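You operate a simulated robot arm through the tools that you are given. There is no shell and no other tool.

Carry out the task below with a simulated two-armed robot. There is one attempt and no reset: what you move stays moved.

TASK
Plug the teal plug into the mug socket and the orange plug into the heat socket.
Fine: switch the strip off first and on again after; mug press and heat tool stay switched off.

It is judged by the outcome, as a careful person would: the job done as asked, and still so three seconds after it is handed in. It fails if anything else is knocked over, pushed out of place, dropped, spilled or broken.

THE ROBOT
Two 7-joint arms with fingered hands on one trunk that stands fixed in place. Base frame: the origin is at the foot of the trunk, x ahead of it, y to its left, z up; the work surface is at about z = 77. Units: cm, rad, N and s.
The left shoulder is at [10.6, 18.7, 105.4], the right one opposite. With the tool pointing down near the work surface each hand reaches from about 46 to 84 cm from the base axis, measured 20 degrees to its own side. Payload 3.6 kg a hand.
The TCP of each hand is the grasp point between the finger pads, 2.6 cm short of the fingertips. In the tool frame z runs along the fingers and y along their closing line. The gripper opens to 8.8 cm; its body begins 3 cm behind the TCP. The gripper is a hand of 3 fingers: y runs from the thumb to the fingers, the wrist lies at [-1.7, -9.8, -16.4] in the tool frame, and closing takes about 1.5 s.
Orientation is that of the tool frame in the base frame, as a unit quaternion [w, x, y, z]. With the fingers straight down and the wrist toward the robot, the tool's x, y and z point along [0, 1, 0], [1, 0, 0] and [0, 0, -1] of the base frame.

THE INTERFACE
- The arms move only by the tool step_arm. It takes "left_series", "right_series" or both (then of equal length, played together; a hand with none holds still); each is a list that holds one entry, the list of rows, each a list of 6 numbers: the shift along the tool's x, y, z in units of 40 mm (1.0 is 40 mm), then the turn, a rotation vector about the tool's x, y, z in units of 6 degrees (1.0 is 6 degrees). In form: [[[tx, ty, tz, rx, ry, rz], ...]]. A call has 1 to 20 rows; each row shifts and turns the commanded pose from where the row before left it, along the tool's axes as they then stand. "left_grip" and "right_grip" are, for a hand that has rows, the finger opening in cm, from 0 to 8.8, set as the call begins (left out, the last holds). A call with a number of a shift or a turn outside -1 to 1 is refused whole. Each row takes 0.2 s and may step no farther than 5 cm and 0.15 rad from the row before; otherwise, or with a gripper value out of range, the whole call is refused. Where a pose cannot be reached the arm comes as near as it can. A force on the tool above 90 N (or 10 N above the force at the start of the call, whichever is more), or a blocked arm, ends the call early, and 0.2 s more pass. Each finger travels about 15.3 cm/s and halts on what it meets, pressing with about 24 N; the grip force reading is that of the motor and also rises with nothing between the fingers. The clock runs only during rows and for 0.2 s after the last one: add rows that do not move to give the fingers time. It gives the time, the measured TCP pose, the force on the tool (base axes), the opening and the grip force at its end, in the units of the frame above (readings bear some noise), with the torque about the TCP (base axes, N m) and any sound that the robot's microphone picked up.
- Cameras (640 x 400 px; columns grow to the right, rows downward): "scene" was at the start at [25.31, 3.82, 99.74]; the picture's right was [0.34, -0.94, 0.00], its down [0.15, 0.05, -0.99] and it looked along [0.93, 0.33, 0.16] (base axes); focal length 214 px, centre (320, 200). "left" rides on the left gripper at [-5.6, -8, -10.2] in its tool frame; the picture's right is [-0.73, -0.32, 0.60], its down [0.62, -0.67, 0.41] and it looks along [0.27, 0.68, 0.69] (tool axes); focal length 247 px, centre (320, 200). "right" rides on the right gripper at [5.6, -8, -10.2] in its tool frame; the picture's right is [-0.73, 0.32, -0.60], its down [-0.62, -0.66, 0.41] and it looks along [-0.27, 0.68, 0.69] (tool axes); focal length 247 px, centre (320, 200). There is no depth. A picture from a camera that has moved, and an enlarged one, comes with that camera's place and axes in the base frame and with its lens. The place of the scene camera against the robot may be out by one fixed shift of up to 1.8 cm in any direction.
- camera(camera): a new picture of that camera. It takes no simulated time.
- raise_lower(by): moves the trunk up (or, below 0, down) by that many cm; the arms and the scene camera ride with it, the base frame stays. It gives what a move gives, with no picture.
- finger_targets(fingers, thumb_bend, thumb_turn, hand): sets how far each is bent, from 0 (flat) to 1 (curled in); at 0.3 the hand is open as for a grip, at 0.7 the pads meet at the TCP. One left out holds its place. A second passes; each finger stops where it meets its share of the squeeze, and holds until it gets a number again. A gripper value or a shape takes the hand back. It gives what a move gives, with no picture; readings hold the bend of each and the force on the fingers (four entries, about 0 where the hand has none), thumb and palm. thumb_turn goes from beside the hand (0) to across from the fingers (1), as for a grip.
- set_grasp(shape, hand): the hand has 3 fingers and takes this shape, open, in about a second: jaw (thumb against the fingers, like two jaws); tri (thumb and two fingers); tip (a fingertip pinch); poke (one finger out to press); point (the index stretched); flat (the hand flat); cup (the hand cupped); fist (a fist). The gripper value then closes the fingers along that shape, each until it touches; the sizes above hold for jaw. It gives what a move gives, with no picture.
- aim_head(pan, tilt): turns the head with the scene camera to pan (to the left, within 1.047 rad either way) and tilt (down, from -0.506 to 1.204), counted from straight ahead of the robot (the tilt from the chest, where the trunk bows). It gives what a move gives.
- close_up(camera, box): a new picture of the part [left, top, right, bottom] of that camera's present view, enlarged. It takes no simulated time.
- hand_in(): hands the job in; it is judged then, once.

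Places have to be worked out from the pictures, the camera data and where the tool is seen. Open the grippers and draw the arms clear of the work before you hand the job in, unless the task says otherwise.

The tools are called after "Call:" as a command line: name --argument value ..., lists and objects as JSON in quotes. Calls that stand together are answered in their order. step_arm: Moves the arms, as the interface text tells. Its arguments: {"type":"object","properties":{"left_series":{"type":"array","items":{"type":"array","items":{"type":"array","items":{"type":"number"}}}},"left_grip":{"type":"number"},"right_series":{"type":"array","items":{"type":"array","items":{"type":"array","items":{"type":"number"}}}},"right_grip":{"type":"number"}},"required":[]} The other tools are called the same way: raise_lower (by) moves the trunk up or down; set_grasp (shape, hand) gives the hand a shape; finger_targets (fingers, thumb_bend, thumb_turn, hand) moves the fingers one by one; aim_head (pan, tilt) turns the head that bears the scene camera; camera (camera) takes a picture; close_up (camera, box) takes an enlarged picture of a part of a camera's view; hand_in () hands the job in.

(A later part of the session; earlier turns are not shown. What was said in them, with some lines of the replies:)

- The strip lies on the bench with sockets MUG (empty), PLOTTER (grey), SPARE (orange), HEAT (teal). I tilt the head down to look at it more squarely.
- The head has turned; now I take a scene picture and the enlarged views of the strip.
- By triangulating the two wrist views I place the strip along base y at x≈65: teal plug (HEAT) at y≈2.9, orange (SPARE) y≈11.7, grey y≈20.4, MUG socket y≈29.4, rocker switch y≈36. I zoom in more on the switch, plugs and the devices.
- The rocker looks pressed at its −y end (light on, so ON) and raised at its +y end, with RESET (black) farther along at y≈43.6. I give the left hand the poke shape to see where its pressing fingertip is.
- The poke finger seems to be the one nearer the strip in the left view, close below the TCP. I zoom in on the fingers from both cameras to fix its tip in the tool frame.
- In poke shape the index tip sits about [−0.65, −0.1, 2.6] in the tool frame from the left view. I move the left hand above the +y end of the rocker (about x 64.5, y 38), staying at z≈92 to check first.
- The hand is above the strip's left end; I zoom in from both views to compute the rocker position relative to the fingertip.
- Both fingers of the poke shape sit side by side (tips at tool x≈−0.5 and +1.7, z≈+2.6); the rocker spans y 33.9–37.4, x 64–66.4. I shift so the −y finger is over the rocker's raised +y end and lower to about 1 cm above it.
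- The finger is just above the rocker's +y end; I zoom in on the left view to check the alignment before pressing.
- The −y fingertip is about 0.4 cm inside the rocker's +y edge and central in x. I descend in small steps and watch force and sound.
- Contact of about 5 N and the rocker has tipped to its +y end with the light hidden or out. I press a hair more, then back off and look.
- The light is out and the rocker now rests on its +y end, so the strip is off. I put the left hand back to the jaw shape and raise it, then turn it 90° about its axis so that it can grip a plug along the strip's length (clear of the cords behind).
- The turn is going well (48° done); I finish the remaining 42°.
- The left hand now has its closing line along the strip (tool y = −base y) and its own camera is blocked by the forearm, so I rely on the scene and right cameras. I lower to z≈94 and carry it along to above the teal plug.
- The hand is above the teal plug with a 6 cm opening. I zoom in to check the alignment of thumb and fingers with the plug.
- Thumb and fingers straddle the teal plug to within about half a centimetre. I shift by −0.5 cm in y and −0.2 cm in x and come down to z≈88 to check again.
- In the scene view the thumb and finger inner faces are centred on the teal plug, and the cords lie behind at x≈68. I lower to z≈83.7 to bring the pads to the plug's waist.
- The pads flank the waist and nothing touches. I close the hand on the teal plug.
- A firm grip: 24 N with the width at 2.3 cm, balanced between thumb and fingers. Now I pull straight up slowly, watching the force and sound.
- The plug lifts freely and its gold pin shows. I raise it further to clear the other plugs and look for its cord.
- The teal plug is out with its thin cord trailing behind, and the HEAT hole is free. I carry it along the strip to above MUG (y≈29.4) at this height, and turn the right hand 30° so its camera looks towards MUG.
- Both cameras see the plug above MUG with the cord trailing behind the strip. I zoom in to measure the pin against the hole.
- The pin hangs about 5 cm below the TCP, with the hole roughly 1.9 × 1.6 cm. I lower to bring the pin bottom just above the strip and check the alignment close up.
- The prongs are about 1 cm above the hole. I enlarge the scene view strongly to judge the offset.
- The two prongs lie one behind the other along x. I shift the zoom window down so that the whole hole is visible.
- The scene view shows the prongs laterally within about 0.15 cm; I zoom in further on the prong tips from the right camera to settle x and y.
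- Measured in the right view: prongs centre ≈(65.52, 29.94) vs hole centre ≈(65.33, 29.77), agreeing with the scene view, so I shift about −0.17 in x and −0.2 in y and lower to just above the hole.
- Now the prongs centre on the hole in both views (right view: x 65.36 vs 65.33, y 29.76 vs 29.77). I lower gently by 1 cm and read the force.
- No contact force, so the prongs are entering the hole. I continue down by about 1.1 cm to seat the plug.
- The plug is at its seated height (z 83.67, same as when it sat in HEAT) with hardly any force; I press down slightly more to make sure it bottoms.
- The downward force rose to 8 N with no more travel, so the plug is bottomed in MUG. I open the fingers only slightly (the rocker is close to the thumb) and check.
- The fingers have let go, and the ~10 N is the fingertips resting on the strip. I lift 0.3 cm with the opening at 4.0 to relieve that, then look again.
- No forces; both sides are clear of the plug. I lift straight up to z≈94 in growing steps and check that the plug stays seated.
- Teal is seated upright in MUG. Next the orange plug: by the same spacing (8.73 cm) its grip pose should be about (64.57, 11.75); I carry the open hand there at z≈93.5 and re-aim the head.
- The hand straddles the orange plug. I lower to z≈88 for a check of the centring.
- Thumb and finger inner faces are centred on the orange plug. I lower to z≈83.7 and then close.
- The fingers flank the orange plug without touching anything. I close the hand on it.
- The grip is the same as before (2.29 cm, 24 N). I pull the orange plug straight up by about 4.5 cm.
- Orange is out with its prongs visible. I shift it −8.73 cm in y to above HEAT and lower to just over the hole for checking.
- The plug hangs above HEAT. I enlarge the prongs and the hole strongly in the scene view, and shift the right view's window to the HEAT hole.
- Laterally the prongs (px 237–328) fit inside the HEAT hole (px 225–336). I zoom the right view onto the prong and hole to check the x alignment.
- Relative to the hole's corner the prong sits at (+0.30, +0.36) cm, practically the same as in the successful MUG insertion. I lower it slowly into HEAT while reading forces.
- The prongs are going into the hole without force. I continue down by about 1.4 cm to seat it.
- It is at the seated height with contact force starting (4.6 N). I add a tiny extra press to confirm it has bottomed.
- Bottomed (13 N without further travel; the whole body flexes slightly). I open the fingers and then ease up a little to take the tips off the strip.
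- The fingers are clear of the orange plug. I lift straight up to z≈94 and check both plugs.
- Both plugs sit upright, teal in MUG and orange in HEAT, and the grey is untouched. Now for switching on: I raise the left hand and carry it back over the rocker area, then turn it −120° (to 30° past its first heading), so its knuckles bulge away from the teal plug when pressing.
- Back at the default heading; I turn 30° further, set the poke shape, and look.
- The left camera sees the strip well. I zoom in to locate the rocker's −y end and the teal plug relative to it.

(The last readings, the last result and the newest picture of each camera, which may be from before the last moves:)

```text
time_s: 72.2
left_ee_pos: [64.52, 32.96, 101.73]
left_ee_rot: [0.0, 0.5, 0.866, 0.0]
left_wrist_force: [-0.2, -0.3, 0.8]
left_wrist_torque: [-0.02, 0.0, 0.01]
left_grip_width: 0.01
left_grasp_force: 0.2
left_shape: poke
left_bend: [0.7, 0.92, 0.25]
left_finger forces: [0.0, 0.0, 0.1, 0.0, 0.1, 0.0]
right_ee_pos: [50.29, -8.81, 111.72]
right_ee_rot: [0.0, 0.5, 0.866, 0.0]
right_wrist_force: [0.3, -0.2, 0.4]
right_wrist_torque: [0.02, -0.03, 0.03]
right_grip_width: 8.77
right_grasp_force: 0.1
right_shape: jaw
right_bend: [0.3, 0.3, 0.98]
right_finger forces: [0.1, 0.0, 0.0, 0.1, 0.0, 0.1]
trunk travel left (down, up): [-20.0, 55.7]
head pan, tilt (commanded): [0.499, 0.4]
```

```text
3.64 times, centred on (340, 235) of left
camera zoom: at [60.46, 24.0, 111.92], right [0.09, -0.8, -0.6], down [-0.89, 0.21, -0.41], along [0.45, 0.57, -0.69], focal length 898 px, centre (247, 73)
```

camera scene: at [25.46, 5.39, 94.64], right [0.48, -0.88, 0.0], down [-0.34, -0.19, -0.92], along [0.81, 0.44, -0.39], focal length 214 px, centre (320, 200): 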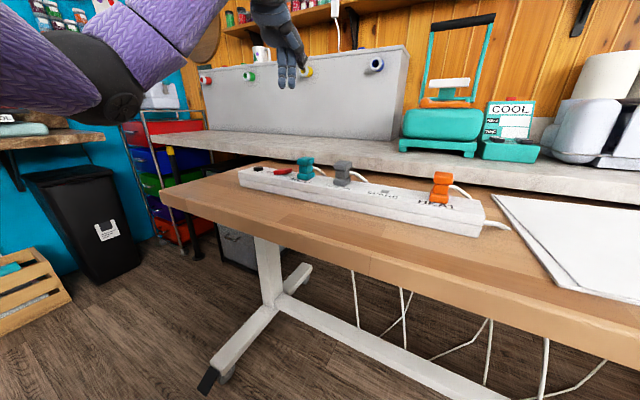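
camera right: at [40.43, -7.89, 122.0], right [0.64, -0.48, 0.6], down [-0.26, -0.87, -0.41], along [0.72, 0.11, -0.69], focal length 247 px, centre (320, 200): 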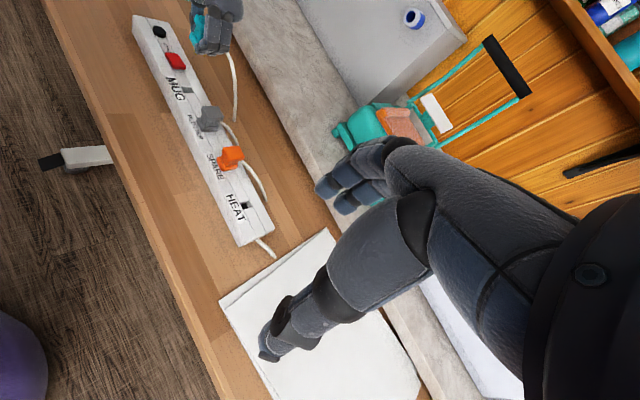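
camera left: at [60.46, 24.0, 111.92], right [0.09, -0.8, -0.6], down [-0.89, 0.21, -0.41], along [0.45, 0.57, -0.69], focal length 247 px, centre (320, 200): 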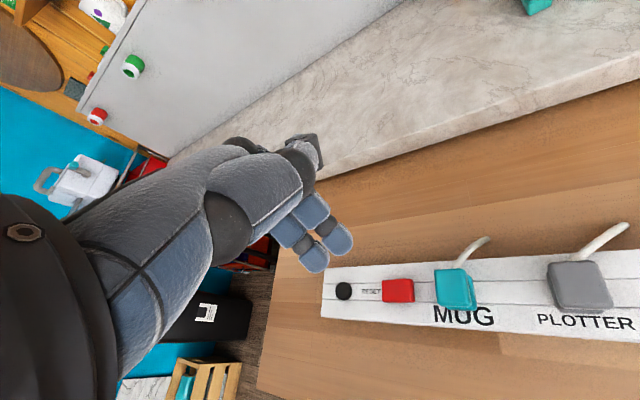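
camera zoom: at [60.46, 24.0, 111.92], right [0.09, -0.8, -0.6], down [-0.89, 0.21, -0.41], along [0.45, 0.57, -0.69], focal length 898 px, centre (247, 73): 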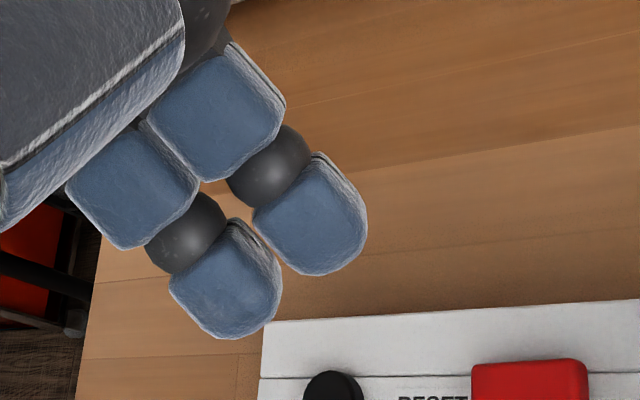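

The rocker's raised −y end is at y≈33.6, x≈64.9, and the teal's near edge is at y≈30.6. I place the second finger over (64.95, 34.25), leaving the other finger about 1 cm clear of the teal plug, and descend to just above.

Call:
step_arm --left_series '[[[-0.164, 0.263, 0, 0, 0, 0], [0, 0, 0.5, 0, 0, 0], [0, 0, 0.7, 0, 0, 0], [0, 0, 0.7, 0, 0, 0], [0, 0, 0.7, 0, 0, 0], [0, 0, 0.5, 0, 0, 0], [0, 0, 0, 0, 0, 0], [0, 0, 0, 0, 0, 0]]]'

Call:
camera --camera "left"

Call:
close_up --camera "scene" --box '[240, 80, 370, 200]'

```text
time_s: 74.0
left_ee_pos: [65.82, 32.83, 89.31]
left_ee_rot: [0.0, 0.5, 0.866, 0.0]
left_wrist_force: [0.2, 0.2, -1.0]
left_wrist_torque: [-0.01, -0.03, -0.01]
left_grip_width: 0.01
left_grasp_force: 0.0
left_shape: poke
left_bend: [0.7, 0.92, 0.25]
left_finger forces: [0.1, 0.0, 0.0, 0.0, 0.1, 0.1]
right_ee_pos: [50.33, -8.75, 111.79]
right_ee_rot: [0.0, 0.5, 0.866, 0.0]
right_wrist_force: [0.3, -1.7, 1.0]
right_wrist_torque: [-0.03, 0.0, -0.02]
right_grip_width: 8.77
right_grasp_force: 0.1
right_shape: jaw
right_bend: [0.3, 0.3, 0.98]
right_finger forces: [0.1, 0.0, 0.1, 0.0, 0.0, 0.0]
trunk travel left (down, up): [-20.0, 55.7]
head pan, tilt (commanded): [0.499, 0.4]
```

```text
taken
camera left: at [61.71, 23.98, 99.51], right [0.09, -0.8, -0.6], down [-0.89, 0.21, -0.41], along [0.45, 0.57, -0.69], focal length 247 px, centre (320, 200)
```

left: 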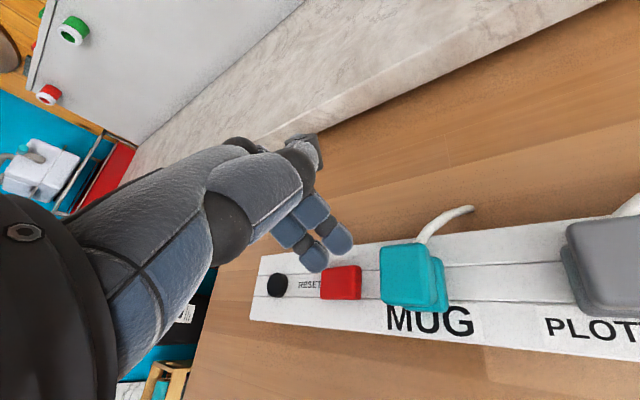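

```text
3.33 times, centred on (305, 140) of scene
camera zoom: at [25.45, 5.4, 94.64], right [0.48, -0.88, 0.0], down [-0.34, -0.19, -0.92], along [0.81, 0.44, -0.39], focal length 715 px, centre (370, 400)
```

zoom: 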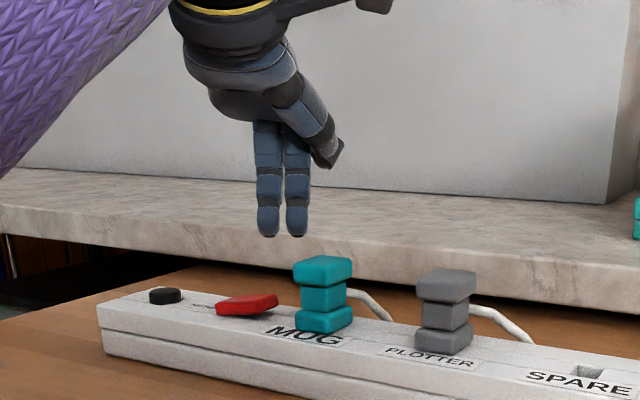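

The second finger is over the rocker's end. I check once more in an enlarged left view before going down.

Call:
close_up --camera "left" --box '[270, 190, 450, 320]'

```text
3.08 times, centred on (360, 255) of left
camera zoom: at [61.71, 23.98, 99.51], right [0.09, -0.8, -0.6], down [-0.89, 0.21, -0.41], along [0.45, 0.57, -0.69], focal length 760 px, centre (197, 31)
```

zoom: 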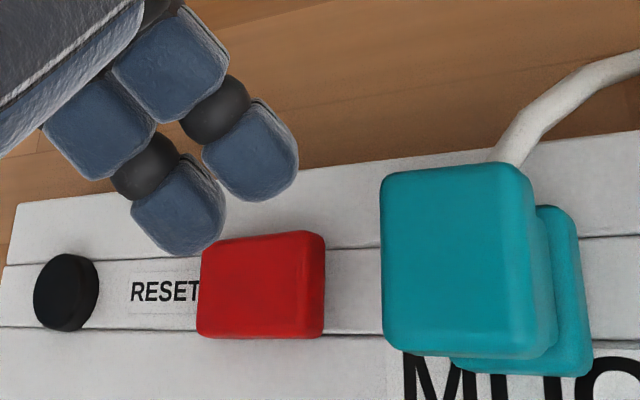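

Fingertip B will land at y≈34.2, 0.7 cm inside the rocker's −y edge (33.5). I descend to just above contact, then in small steps.

Call:
step_arm --left_series '[[[0, 0, 0.3, 0, 0, 0], [0, 0, 0.3, 0, 0, 0], [0, 0, 0.15, 0, 0, 0], [0, 0, 0.06, 0, 0, 0], [0, 0, 0.06, 0, 0, 0], [0, 0, 0.06, 0, 0, 0], [0, 0, 0.06, 0, 0, 0], [0, 0, 0, 0, 0, 0]]]'

Call:
close_up --camera "scene" --box '[250, 110, 350, 190]'

Call:
close_up --camera "left" --box '[270, 190, 450, 320]'

```text
time_s: 75.8
left_ee_pos: [65.79, 32.98, 85.32]
left_ee_rot: [0.0, 0.5, 0.866, 0.0]
left_wrist_force: [-0.3, 0.1, 0.2]
left_wrist_torque: [0.03, -0.02, 0.0]
left_grip_width: 0.01
left_grasp_force: 0.1
left_shape: poke
left_bend: [0.7, 0.92, 0.25]
left_finger forces: [0.1, 0.1, 0.1, 0.0, 0.0, 0.0]
right_ee_pos: [50.25, -8.73, 111.75]
right_ee_rot: [0.001, 0.5, 0.866, 0.0]
right_wrist_force: [0.5, -0.3, -0.2]
right_wrist_torque: [0.02, -0.01, -0.03]
right_grip_width: 8.77
right_grasp_force: 0.1
right_shape: jaw
right_bend: [0.3, 0.3, 0.98]
right_finger forces: [0.0, 0.1, 0.0, 0.0, 0.0, 0.0]
trunk travel left (down, up): [-20.0, 55.7]
head pan, tilt (commanded): [0.499, 0.4]
```

```text
5.00 times, centred on (300, 150) of scene
camera zoom: at [25.45, 5.4, 94.64], right [0.48, -0.88, 0.0], down [-0.34, -0.19, -0.92], along [0.81, 0.44, -0.39], focal length 1072 px, centre (420, 450)
```

zoom: 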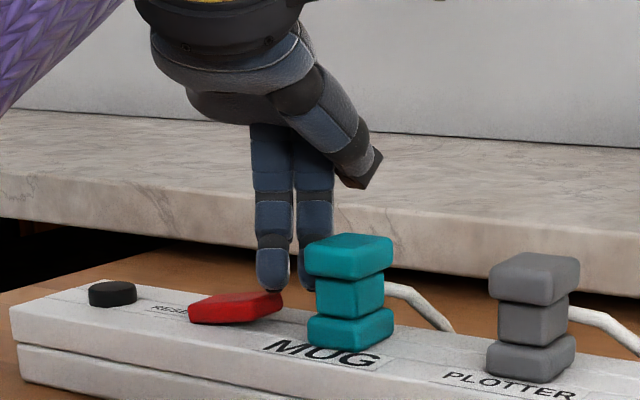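

```text
3.08 times, centred on (360, 255) of left
camera zoom: at [61.71, 23.97, 95.54], right [0.09, -0.8, -0.6], down [-0.89, 0.21, -0.41], along [0.45, 0.57, -0.69], focal length 760 px, centre (197, 31)
```

zoom: 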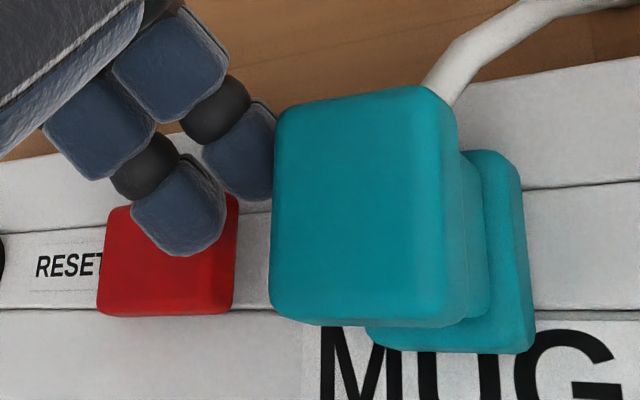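

The fingertip is just above the raised −y end, with the other finger clear of teal. I press down in small steps.

Call:
step_arm --left_series '[[[0, 0, 0.06, 0, 0, 0], [0, 0, 0.05, 0, 0, 0], [0, 0, 0.05, 0, 0, 0], [0, 0, 0, 0, 0, 0]]]'

Call:
close_up --camera "scene" --box '[250, 110, 350, 190]'

Call:
close_up --camera "left" --box '[270, 190, 450, 320]'

```text
time_s: 76.8
left_ee_pos: [65.85, 32.99, 84.68]
left_ee_rot: [-0.001, 0.5, 0.866, -0.001]
left_wrist_force: [0.4, -0.4, -0.4]
left_wrist_torque: [0.0, -0.01, -0.02]
left_grip_width: 0.0
left_grasp_force: 0.1
left_shape: poke
left_bend: [0.7, 0.92, 0.25]
left_finger forces: [0.0, 0.1, 0.0, 0.0, 0.0, 0.0]
right_ee_pos: [50.25, -8.85, 111.79]
right_ee_rot: [0.0, 0.5, 0.866, 0.0]
right_wrist_force: [-0.3, -0.8, 0.9]
right_wrist_torque: [0.02, -0.01, 0.01]
right_grip_width: 8.75
right_grasp_force: 0.0
right_shape: jaw
right_bend: [0.3, 0.3, 0.98]
right_finger forces: [0.0, 0.1, 0.1, 0.1, 0.1, 0.0]
trunk travel left (down, up): [-20.0, 55.7]
head pan, tilt (commanded): [0.499, 0.4]
```

```text
5.00 times, centred on (300, 150) of scene
camera zoom: at [25.45, 5.4, 94.64], right [0.48, -0.88, 0.0], down [-0.34, -0.19, -0.92], along [0.81, 0.44, -0.39], focal length 1072 px, centre (420, 450)
```

zoom: 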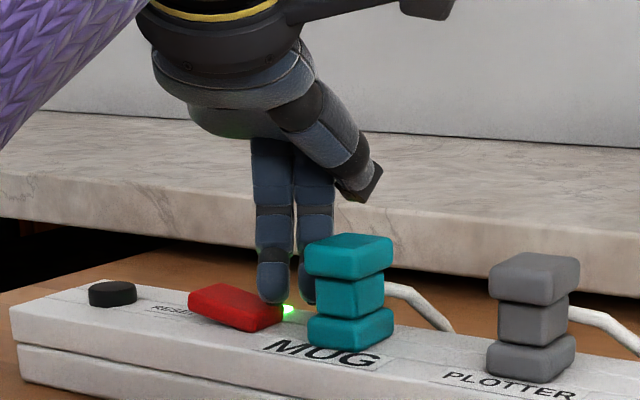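

```text
3.08 times, centred on (360, 255) of left
camera zoom: at [61.71, 23.96, 94.9], right [0.09, -0.8, -0.6], down [-0.89, 0.21, -0.41], along [0.45, 0.57, -0.69], focal length 760 px, centre (197, 31)
```

zoom: 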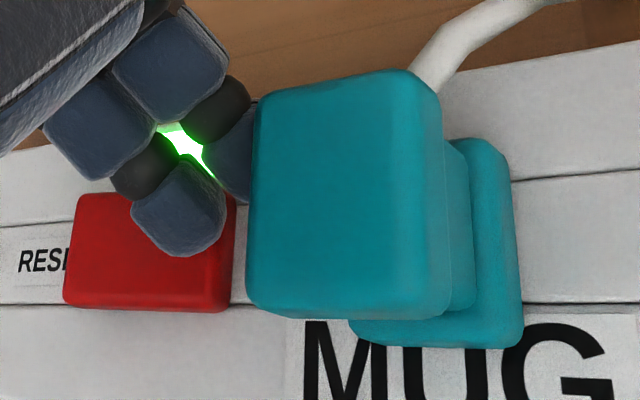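

The rocker has snapped over and the green light is on again. I withdraw straight up and check.

Call:
step_arm --left_series '[[[0, 0, -0.15, 0, 0, 0], [0, 0, -0.3, 0, 0, 0], [0, 0, -0.5, 0, 0, 0], [0, 0, -0.8, 0, 0, 0], [0, 0, -0.9, 0, 0, 0], [0, 0, -0.9, 0, 0, 0], [0, 0, -0.9, 0, 0, 0], [0, 0, 0, 0, 0, 0]]]'

Call:
camera --camera "left"

Call:
close_up --camera "scene" --box '[230, 110, 390, 210]'

Call:
close_up --camera "right" --box '[120, 0, 320, 260]'

```text
time_s: 78.6
left_ee_pos: [65.79, 32.87, 102.57]
left_ee_rot: [-0.001, 0.5, 0.866, -0.001]
left_wrist_force: [-0.7, -0.3, 0.1]
left_wrist_torque: [0.01, -0.03, -0.02]
left_grip_width: 0.0
left_grasp_force: 0.0
left_shape: poke
left_bend: [0.7, 0.92, 0.25]
left_finger forces: [0.0, 0.0, 0.0, 0.0, 0.1, 0.1]
right_ee_pos: [50.3, -8.82, 111.65]
right_ee_rot: [0.001, 0.5, 0.866, 0.0]
right_wrist_force: [0.3, 0.1, -0.5]
right_wrist_torque: [-0.01, 0.0, 0.02]
right_grip_width: 8.79
right_grasp_force: 0.1
right_shape: jaw
right_bend: [0.3, 0.3, 0.98]
right_finger forces: [0.1, 0.1, 0.0, 0.0, 0.0, 0.0]
trunk travel left (down, up): [-20.0, 55.7]
head pan, tilt (commanded): [0.499, 0.4]
```

```text
taken
camera left: at [61.63, 23.92, 112.77], right [0.09, -0.8, -0.6], down [-0.89, 0.21, -0.41], along [0.45, 0.57, -0.69], focal length 247 px, centre (320, 200)
```

left: 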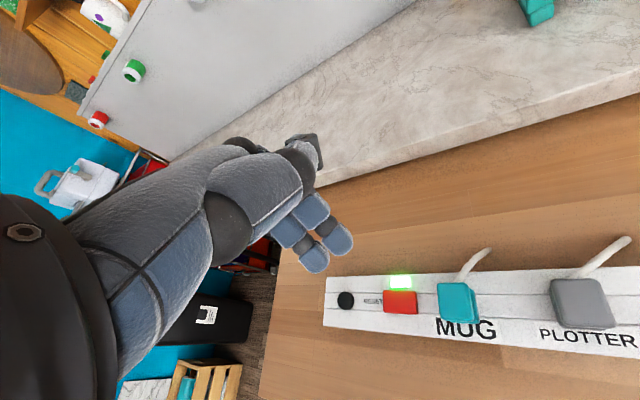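

```text
4.00 times, centred on (310, 160) of scene
camera zoom: at [25.46, 5.42, 94.63], right [0.48, -0.88, 0.0], down [-0.34, -0.19, -0.92], along [0.81, 0.44, -0.39], focal length 858 px, centre (360, 360)
```

zoom: 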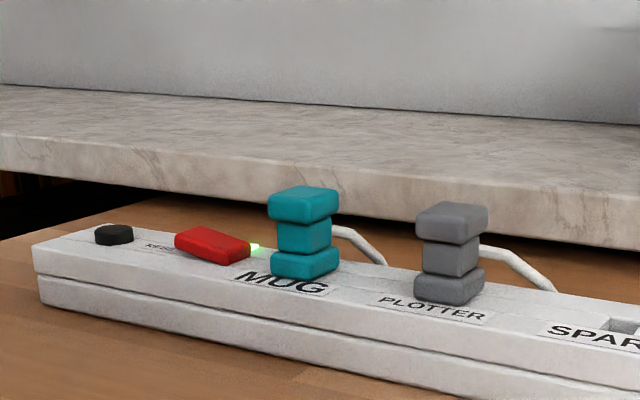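

```text
1.54 times, centred on (220, 130) of right
camera zoom: at [40.44, -7.85, 121.99], right [0.64, -0.48, 0.6], down [-0.26, -0.87, -0.41], along [0.72, 0.11, -0.69], focal length 380 px, centre (474, 308)
```

zoom: 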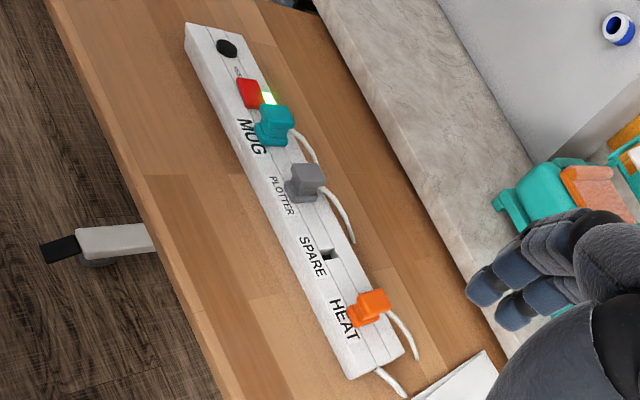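

The strip is on with both plugs in place. I check the mug press and the heat tool's displays now that power is back, aiming the head that way.

Call:
aim_head --pan -0.15 --tilt 0.2

Call:
camera --camera "scene"

Call:
close_up --camera "scene" --box '[220, 60, 640, 220]'

```text
time_s: 79.6
left_ee_pos: [65.84, 32.89, 102.54]
left_ee_rot: [0.0, 0.5, 0.866, 0.0]
left_wrist_force: [0.3, 0.5, 0.7]
left_wrist_torque: [0.01, 0.02, 0.01]
left_grip_width: 0.0
left_grasp_force: 0.1
left_shape: poke
left_bend: [0.7, 0.92, 0.25]
left_finger forces: [0.0, 0.1, 0.0, 0.0, 0.0, 0.0]
right_ee_pos: [50.34, -8.78, 111.7]
right_ee_rot: [-0.001, 0.5, 0.866, 0.0]
right_wrist_force: [-0.5, -0.5, 0.3]
right_wrist_torque: [-0.01, 0.02, 0.03]
right_grip_width: 8.78
right_grasp_force: 0.1
right_shape: jaw
right_bend: [0.3, 0.3, 0.98]
right_finger forces: [0.1, 0.1, 0.1, 0.0, 0.0, 0.1]
trunk travel left (down, up): [-20.0, 55.7]
head pan, tilt (commanded): [-0.15, 0.201]
```

```text
taken
camera scene: at [26.54, -0.42, 96.49], right [-0.15, -0.99, 0.0], down [-0.2, 0.03, -0.98], along [0.97, -0.15, -0.2], focal length 214 px, centre (320, 200)
```

scene: 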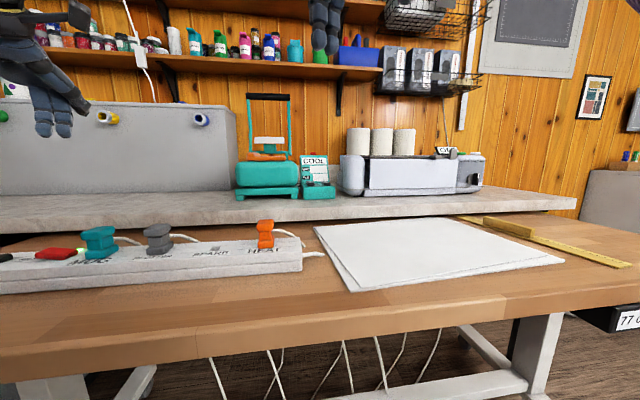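

```text
1.52 times, centred on (430, 140) of scene
camera zoom: at [26.54, -0.42, 96.49], right [-0.15, -0.99, 0.0], down [-0.2, 0.03, -0.98], along [0.97, -0.15, -0.2], focal length 327 px, centre (152, 291)
```

zoom: 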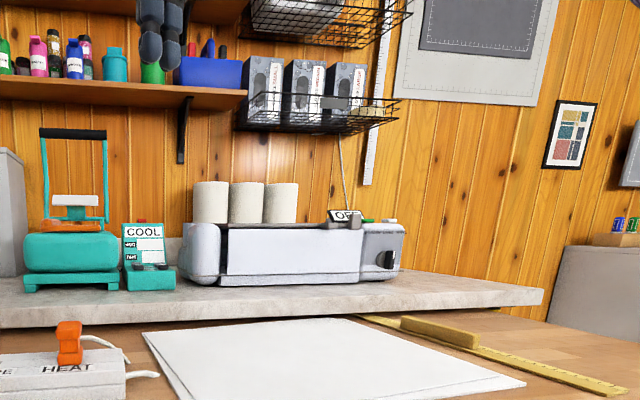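

Call:
close_up --camera "scene" --box '[225, 80, 345, 210]'

Call:
close_up --camera "scene" --box '[400, 120, 510, 210]'

Call:
close_up --camera "scene" --box '[0, 190, 330, 310]'

```text
3.08 times, centred on (285, 145) of scene
camera zoom: at [26.54, -0.42, 96.49], right [-0.15, -0.99, 0.0], down [-0.2, 0.03, -0.98], along [0.97, -0.15, -0.2], focal length 660 px, centre (428, 369)
```

zoom: 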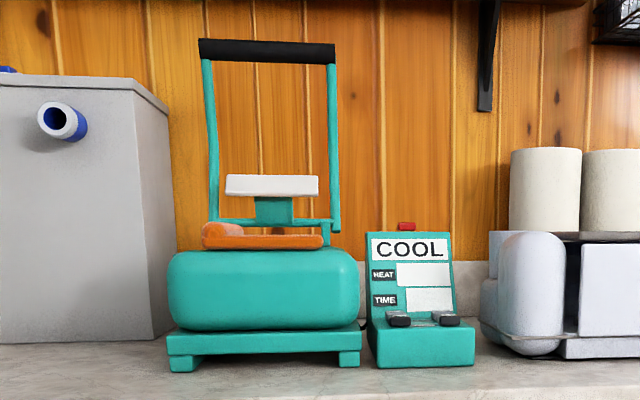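

```text
4.44 times, centred on (455, 165) of scene
camera zoom: at [26.54, -0.42, 96.49], right [-0.15, -0.99, 0.0], down [-0.2, 0.03, -0.98], along [0.97, -0.15, -0.2], focal length 953 px, centre (-280, 356)
```

zoom: 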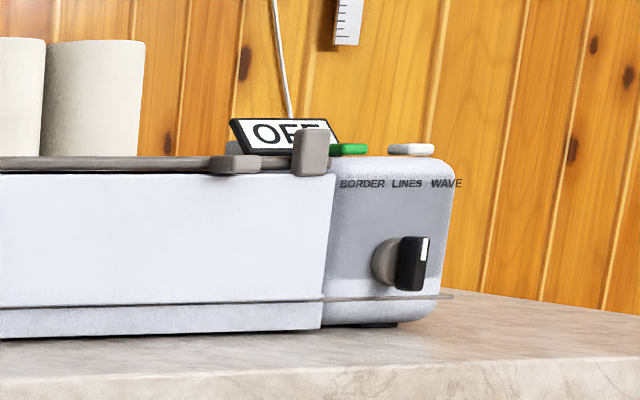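

```text
1.94 times, centred on (165, 250) of scene
camera zoom: at [26.54, -0.42, 96.49], right [-0.15, -0.99, 0.0], down [-0.2, 0.03, -0.98], along [0.97, -0.15, -0.2], focal length 416 px, centre (621, 103)
```

zoom: 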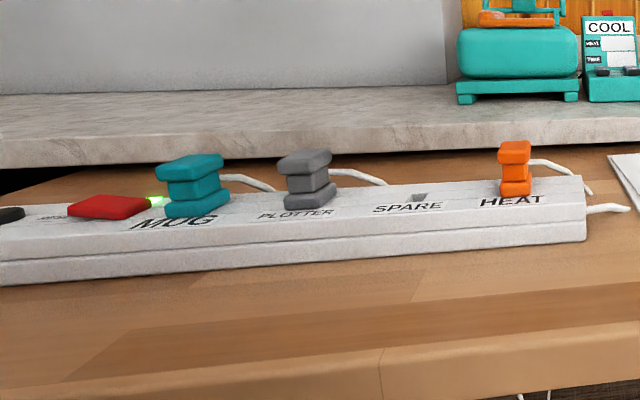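

The mug press still shows COOL and its heat/time panels are blank, the plotter shows OFF, and the light on the strip is lit with all three plugs upright. I open the left hand and draw it back towards its starting place.

Call:
set_grasp --hand "left" --shape "jaw"

Call:
step_arm --left_series '[[[0, 0, -0.5, 0, 0, 0], [0.375, -0.65, -0.35, 0, 0, 0], [0.375, -0.65, -0.35, 0, 0, 0], [0.375, -0.65, -0.35, 0, 0, 0], [0.375, -0.65, -0.35, 0, 0, 0], [0.375, -0.65, -0.35, 0, 0, 0], [0.375, -0.65, -0.35, 0, 0, 0], [0.375, -0.65, -0.35, 0, 0, 0], [0.375, -0.65, -0.35, 0, 0, 0], [0, 0, 0, 0, 0, 1], [0, 0, 0, 0, 0, 1], [0, 0, 0, 0, 0, 1], [0, 0, 0, 0, 0, 1], [0, 0, 0, 0, 0, 1], [0, 0, 0, 0, 0, 0]]]' --left_grip 8.8

Call:
aim_head --pan 0.25 --tilt 0.4

Call:
camera --camera "scene"

Call:
camera --camera "left"

```text
time_s: 80.5
left_ee_pos: [65.73, 32.84, 102.54]
left_ee_rot: [0.0, 0.499, 0.866, 0.0]
left_wrist_force: [0.2, -0.3, 0.3]
left_wrist_torque: [0.0, 0.0, -0.01]
left_grip_width: 8.77
left_grasp_force: 0.1
left_shape: jaw
left_bend: [0.3, 0.3, 0.97]
left_finger forces: [0.0, 0.1, 0.0, 0.0, 0.1, 0.1]
right_ee_pos: [50.24, -8.7, 111.64]
right_ee_rot: [0.0, 0.5, 0.866, 0.0]
right_wrist_force: [0.3, 0.0, 0.2]
right_wrist_torque: [-0.02, 0.01, 0.02]
right_grip_width: 8.73
right_grasp_force: 0.0
right_shape: jaw
right_bend: [0.3, 0.3, 0.98]
right_finger forces: [0.0, 0.0, 0.0, 0.0, 0.0, 0.0]
trunk travel left (down, up): [-20.0, 55.7]
head pan, tilt (commanded): [-0.15, 0.201]
```

```text
time_s: 83.7
left_ee_pos: [41.82, 33.0, 115.64]
left_ee_rot: [0.001, 0.708, 0.706, 0.0]
left_wrist_force: [0.2, -0.1, 0.0]
left_wrist_torque: [0.0, -0.01, 0.01]
left_grip_width: 8.8
left_grasp_force: 0.0
left_shape: jaw
left_bend: [0.3, 0.3, 0.97]
left_finger forces: [0.1, 0.0, 0.0, 0.0, 0.0, 0.0]
right_ee_pos: [50.33, -8.7, 111.66]
right_ee_rot: [-0.001, 0.5, 0.866, 0.001]
right_wrist_force: [0.3, -0.8, 0.2]
right_wrist_torque: [0.01, -0.01, -0.02]
right_grip_width: 8.75
right_grasp_force: 0.1
right_shape: jaw
right_bend: [0.3, 0.3, 0.98]
right_finger forces: [0.0, 0.0, 0.1, 0.1, 0.0, 0.1]
trunk travel left (down, up): [-20.0, 55.7]
head pan, tilt (commanded): [-0.15, 0.201]
```

```text
time_s: 84.6
left_ee_pos: [41.77, 32.97, 115.74]
left_ee_rot: [0.0, 0.707, 0.707, 0.0]
left_wrist_force: [0.1, 0.0, -0.2]
left_wrist_torque: [0.04, 0.0, 0.0]
left_grip_width: 8.77
left_grasp_force: 0.1
left_shape: jaw
left_bend: [0.3, 0.3, 0.97]
left_finger forces: [0.1, 0.0, 0.1, 0.0, 0.0, 0.1]
right_ee_pos: [50.35, -8.73, 111.74]
right_ee_rot: [-0.001, 0.5, 0.866, 0.001]
right_wrist_force: [0.5, -0.2, 1.3]
right_wrist_torque: [0.0, 0.0, -0.02]
right_grip_width: 8.78
right_grasp_force: 0.0
right_shape: jaw
right_bend: [0.3, 0.3, 0.98]
right_finger forces: [0.1, 0.0, 0.1, 0.0, 0.1, 0.1]
trunk travel left (down, up): [-20.0, 55.7]
head pan, tilt (commanded): [0.25, 0.4]
```

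```text
taken
camera scene: at [26.3, 3.25, 94.64], right [0.25, -0.97, 0.0], down [-0.38, -0.1, -0.92], along [0.89, 0.23, -0.39], focal length 214 px, centre (320, 200)
```

scene: 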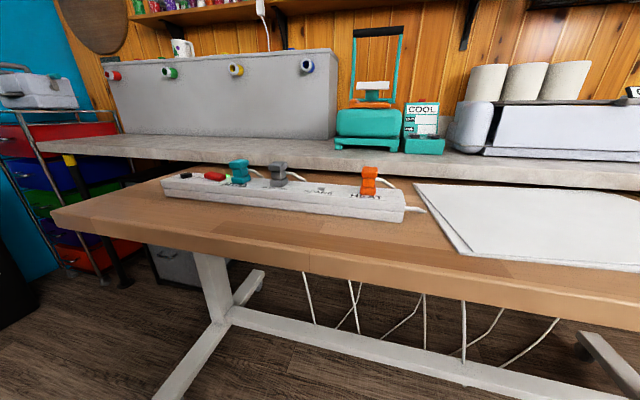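

```text
taken
camera left: at [33.79, 27.21, 125.92], right [-0.32, -0.73, -0.6], down [-0.67, 0.62, -0.41], along [0.68, 0.27, -0.69], focal length 247 px, centre (320, 200)
```

left: 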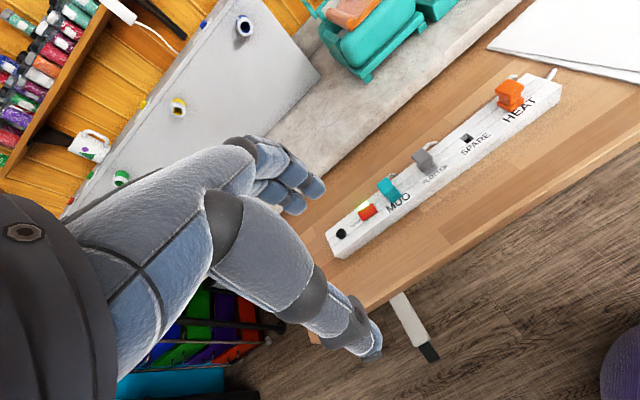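

Everything looks undisturbed. One last close look at the seating and the lit switch before handing in.

Call:
close_up --camera "left" --box '[320, 60, 570, 265]'

Call:
close_up --camera "scene" --box '[150, 140, 430, 230]'

```text
1.95 times, centred on (445, 162) of left
camera zoom: at [33.79, 27.21, 125.92], right [-0.32, -0.73, -0.6], down [-0.67, 0.62, -0.41], along [0.68, 0.27, -0.69], focal length 482 px, centre (76, 273)
```

zoom: 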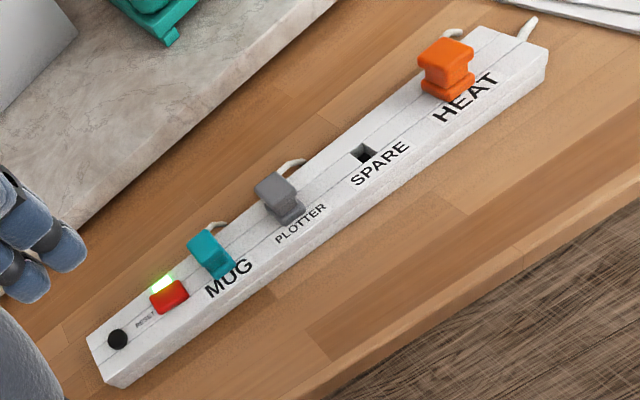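

```text
2.29 times, centred on (290, 185) of scene
camera zoom: at [26.3, 3.25, 94.64], right [0.25, -0.97, 0.0], down [-0.38, -0.1, -0.92], along [0.89, 0.23, -0.39], focal length 490 px, centre (389, 234)
```

zoom: 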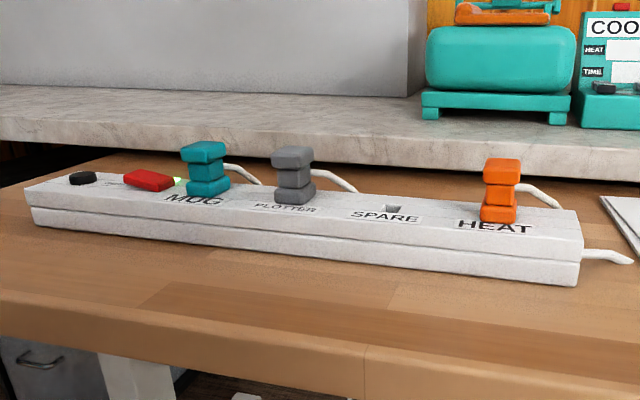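

The teal plug is seated in MUG, the orange in HEAT, and the strip's light is back on. The grey plug, the press and everything else are untouched, and both hands are open and clear, so I hand the job in.

Call:
hand_in

```text
The job is handed in.
```

The teal plug is now in the MUG socket and the orange plug is in the HEAT socket. I switched the strip off before moving either plug. I switched it back on afterwards, and its green light is lit.

- **Plugs:** both went in to full depth and stand upright. The grey PLOTTER plug was not touched, and SPARE is now empty.
- **Devices:** I did not touch the mug press or the heat tool. After power came back, the control box by the press still read COOL with blank heat and time panels. I saw no separate display I could identify as the heat tool's.
- **Other power:** the PLOTTER socket lost power too while the strip was off. The machine that looks like the plotter shows OFF; I had no clear view of its display before the switch-off.

Nothing was knocked over or moved out of place that I could see. Both hands are open and drawn clear of the bench.
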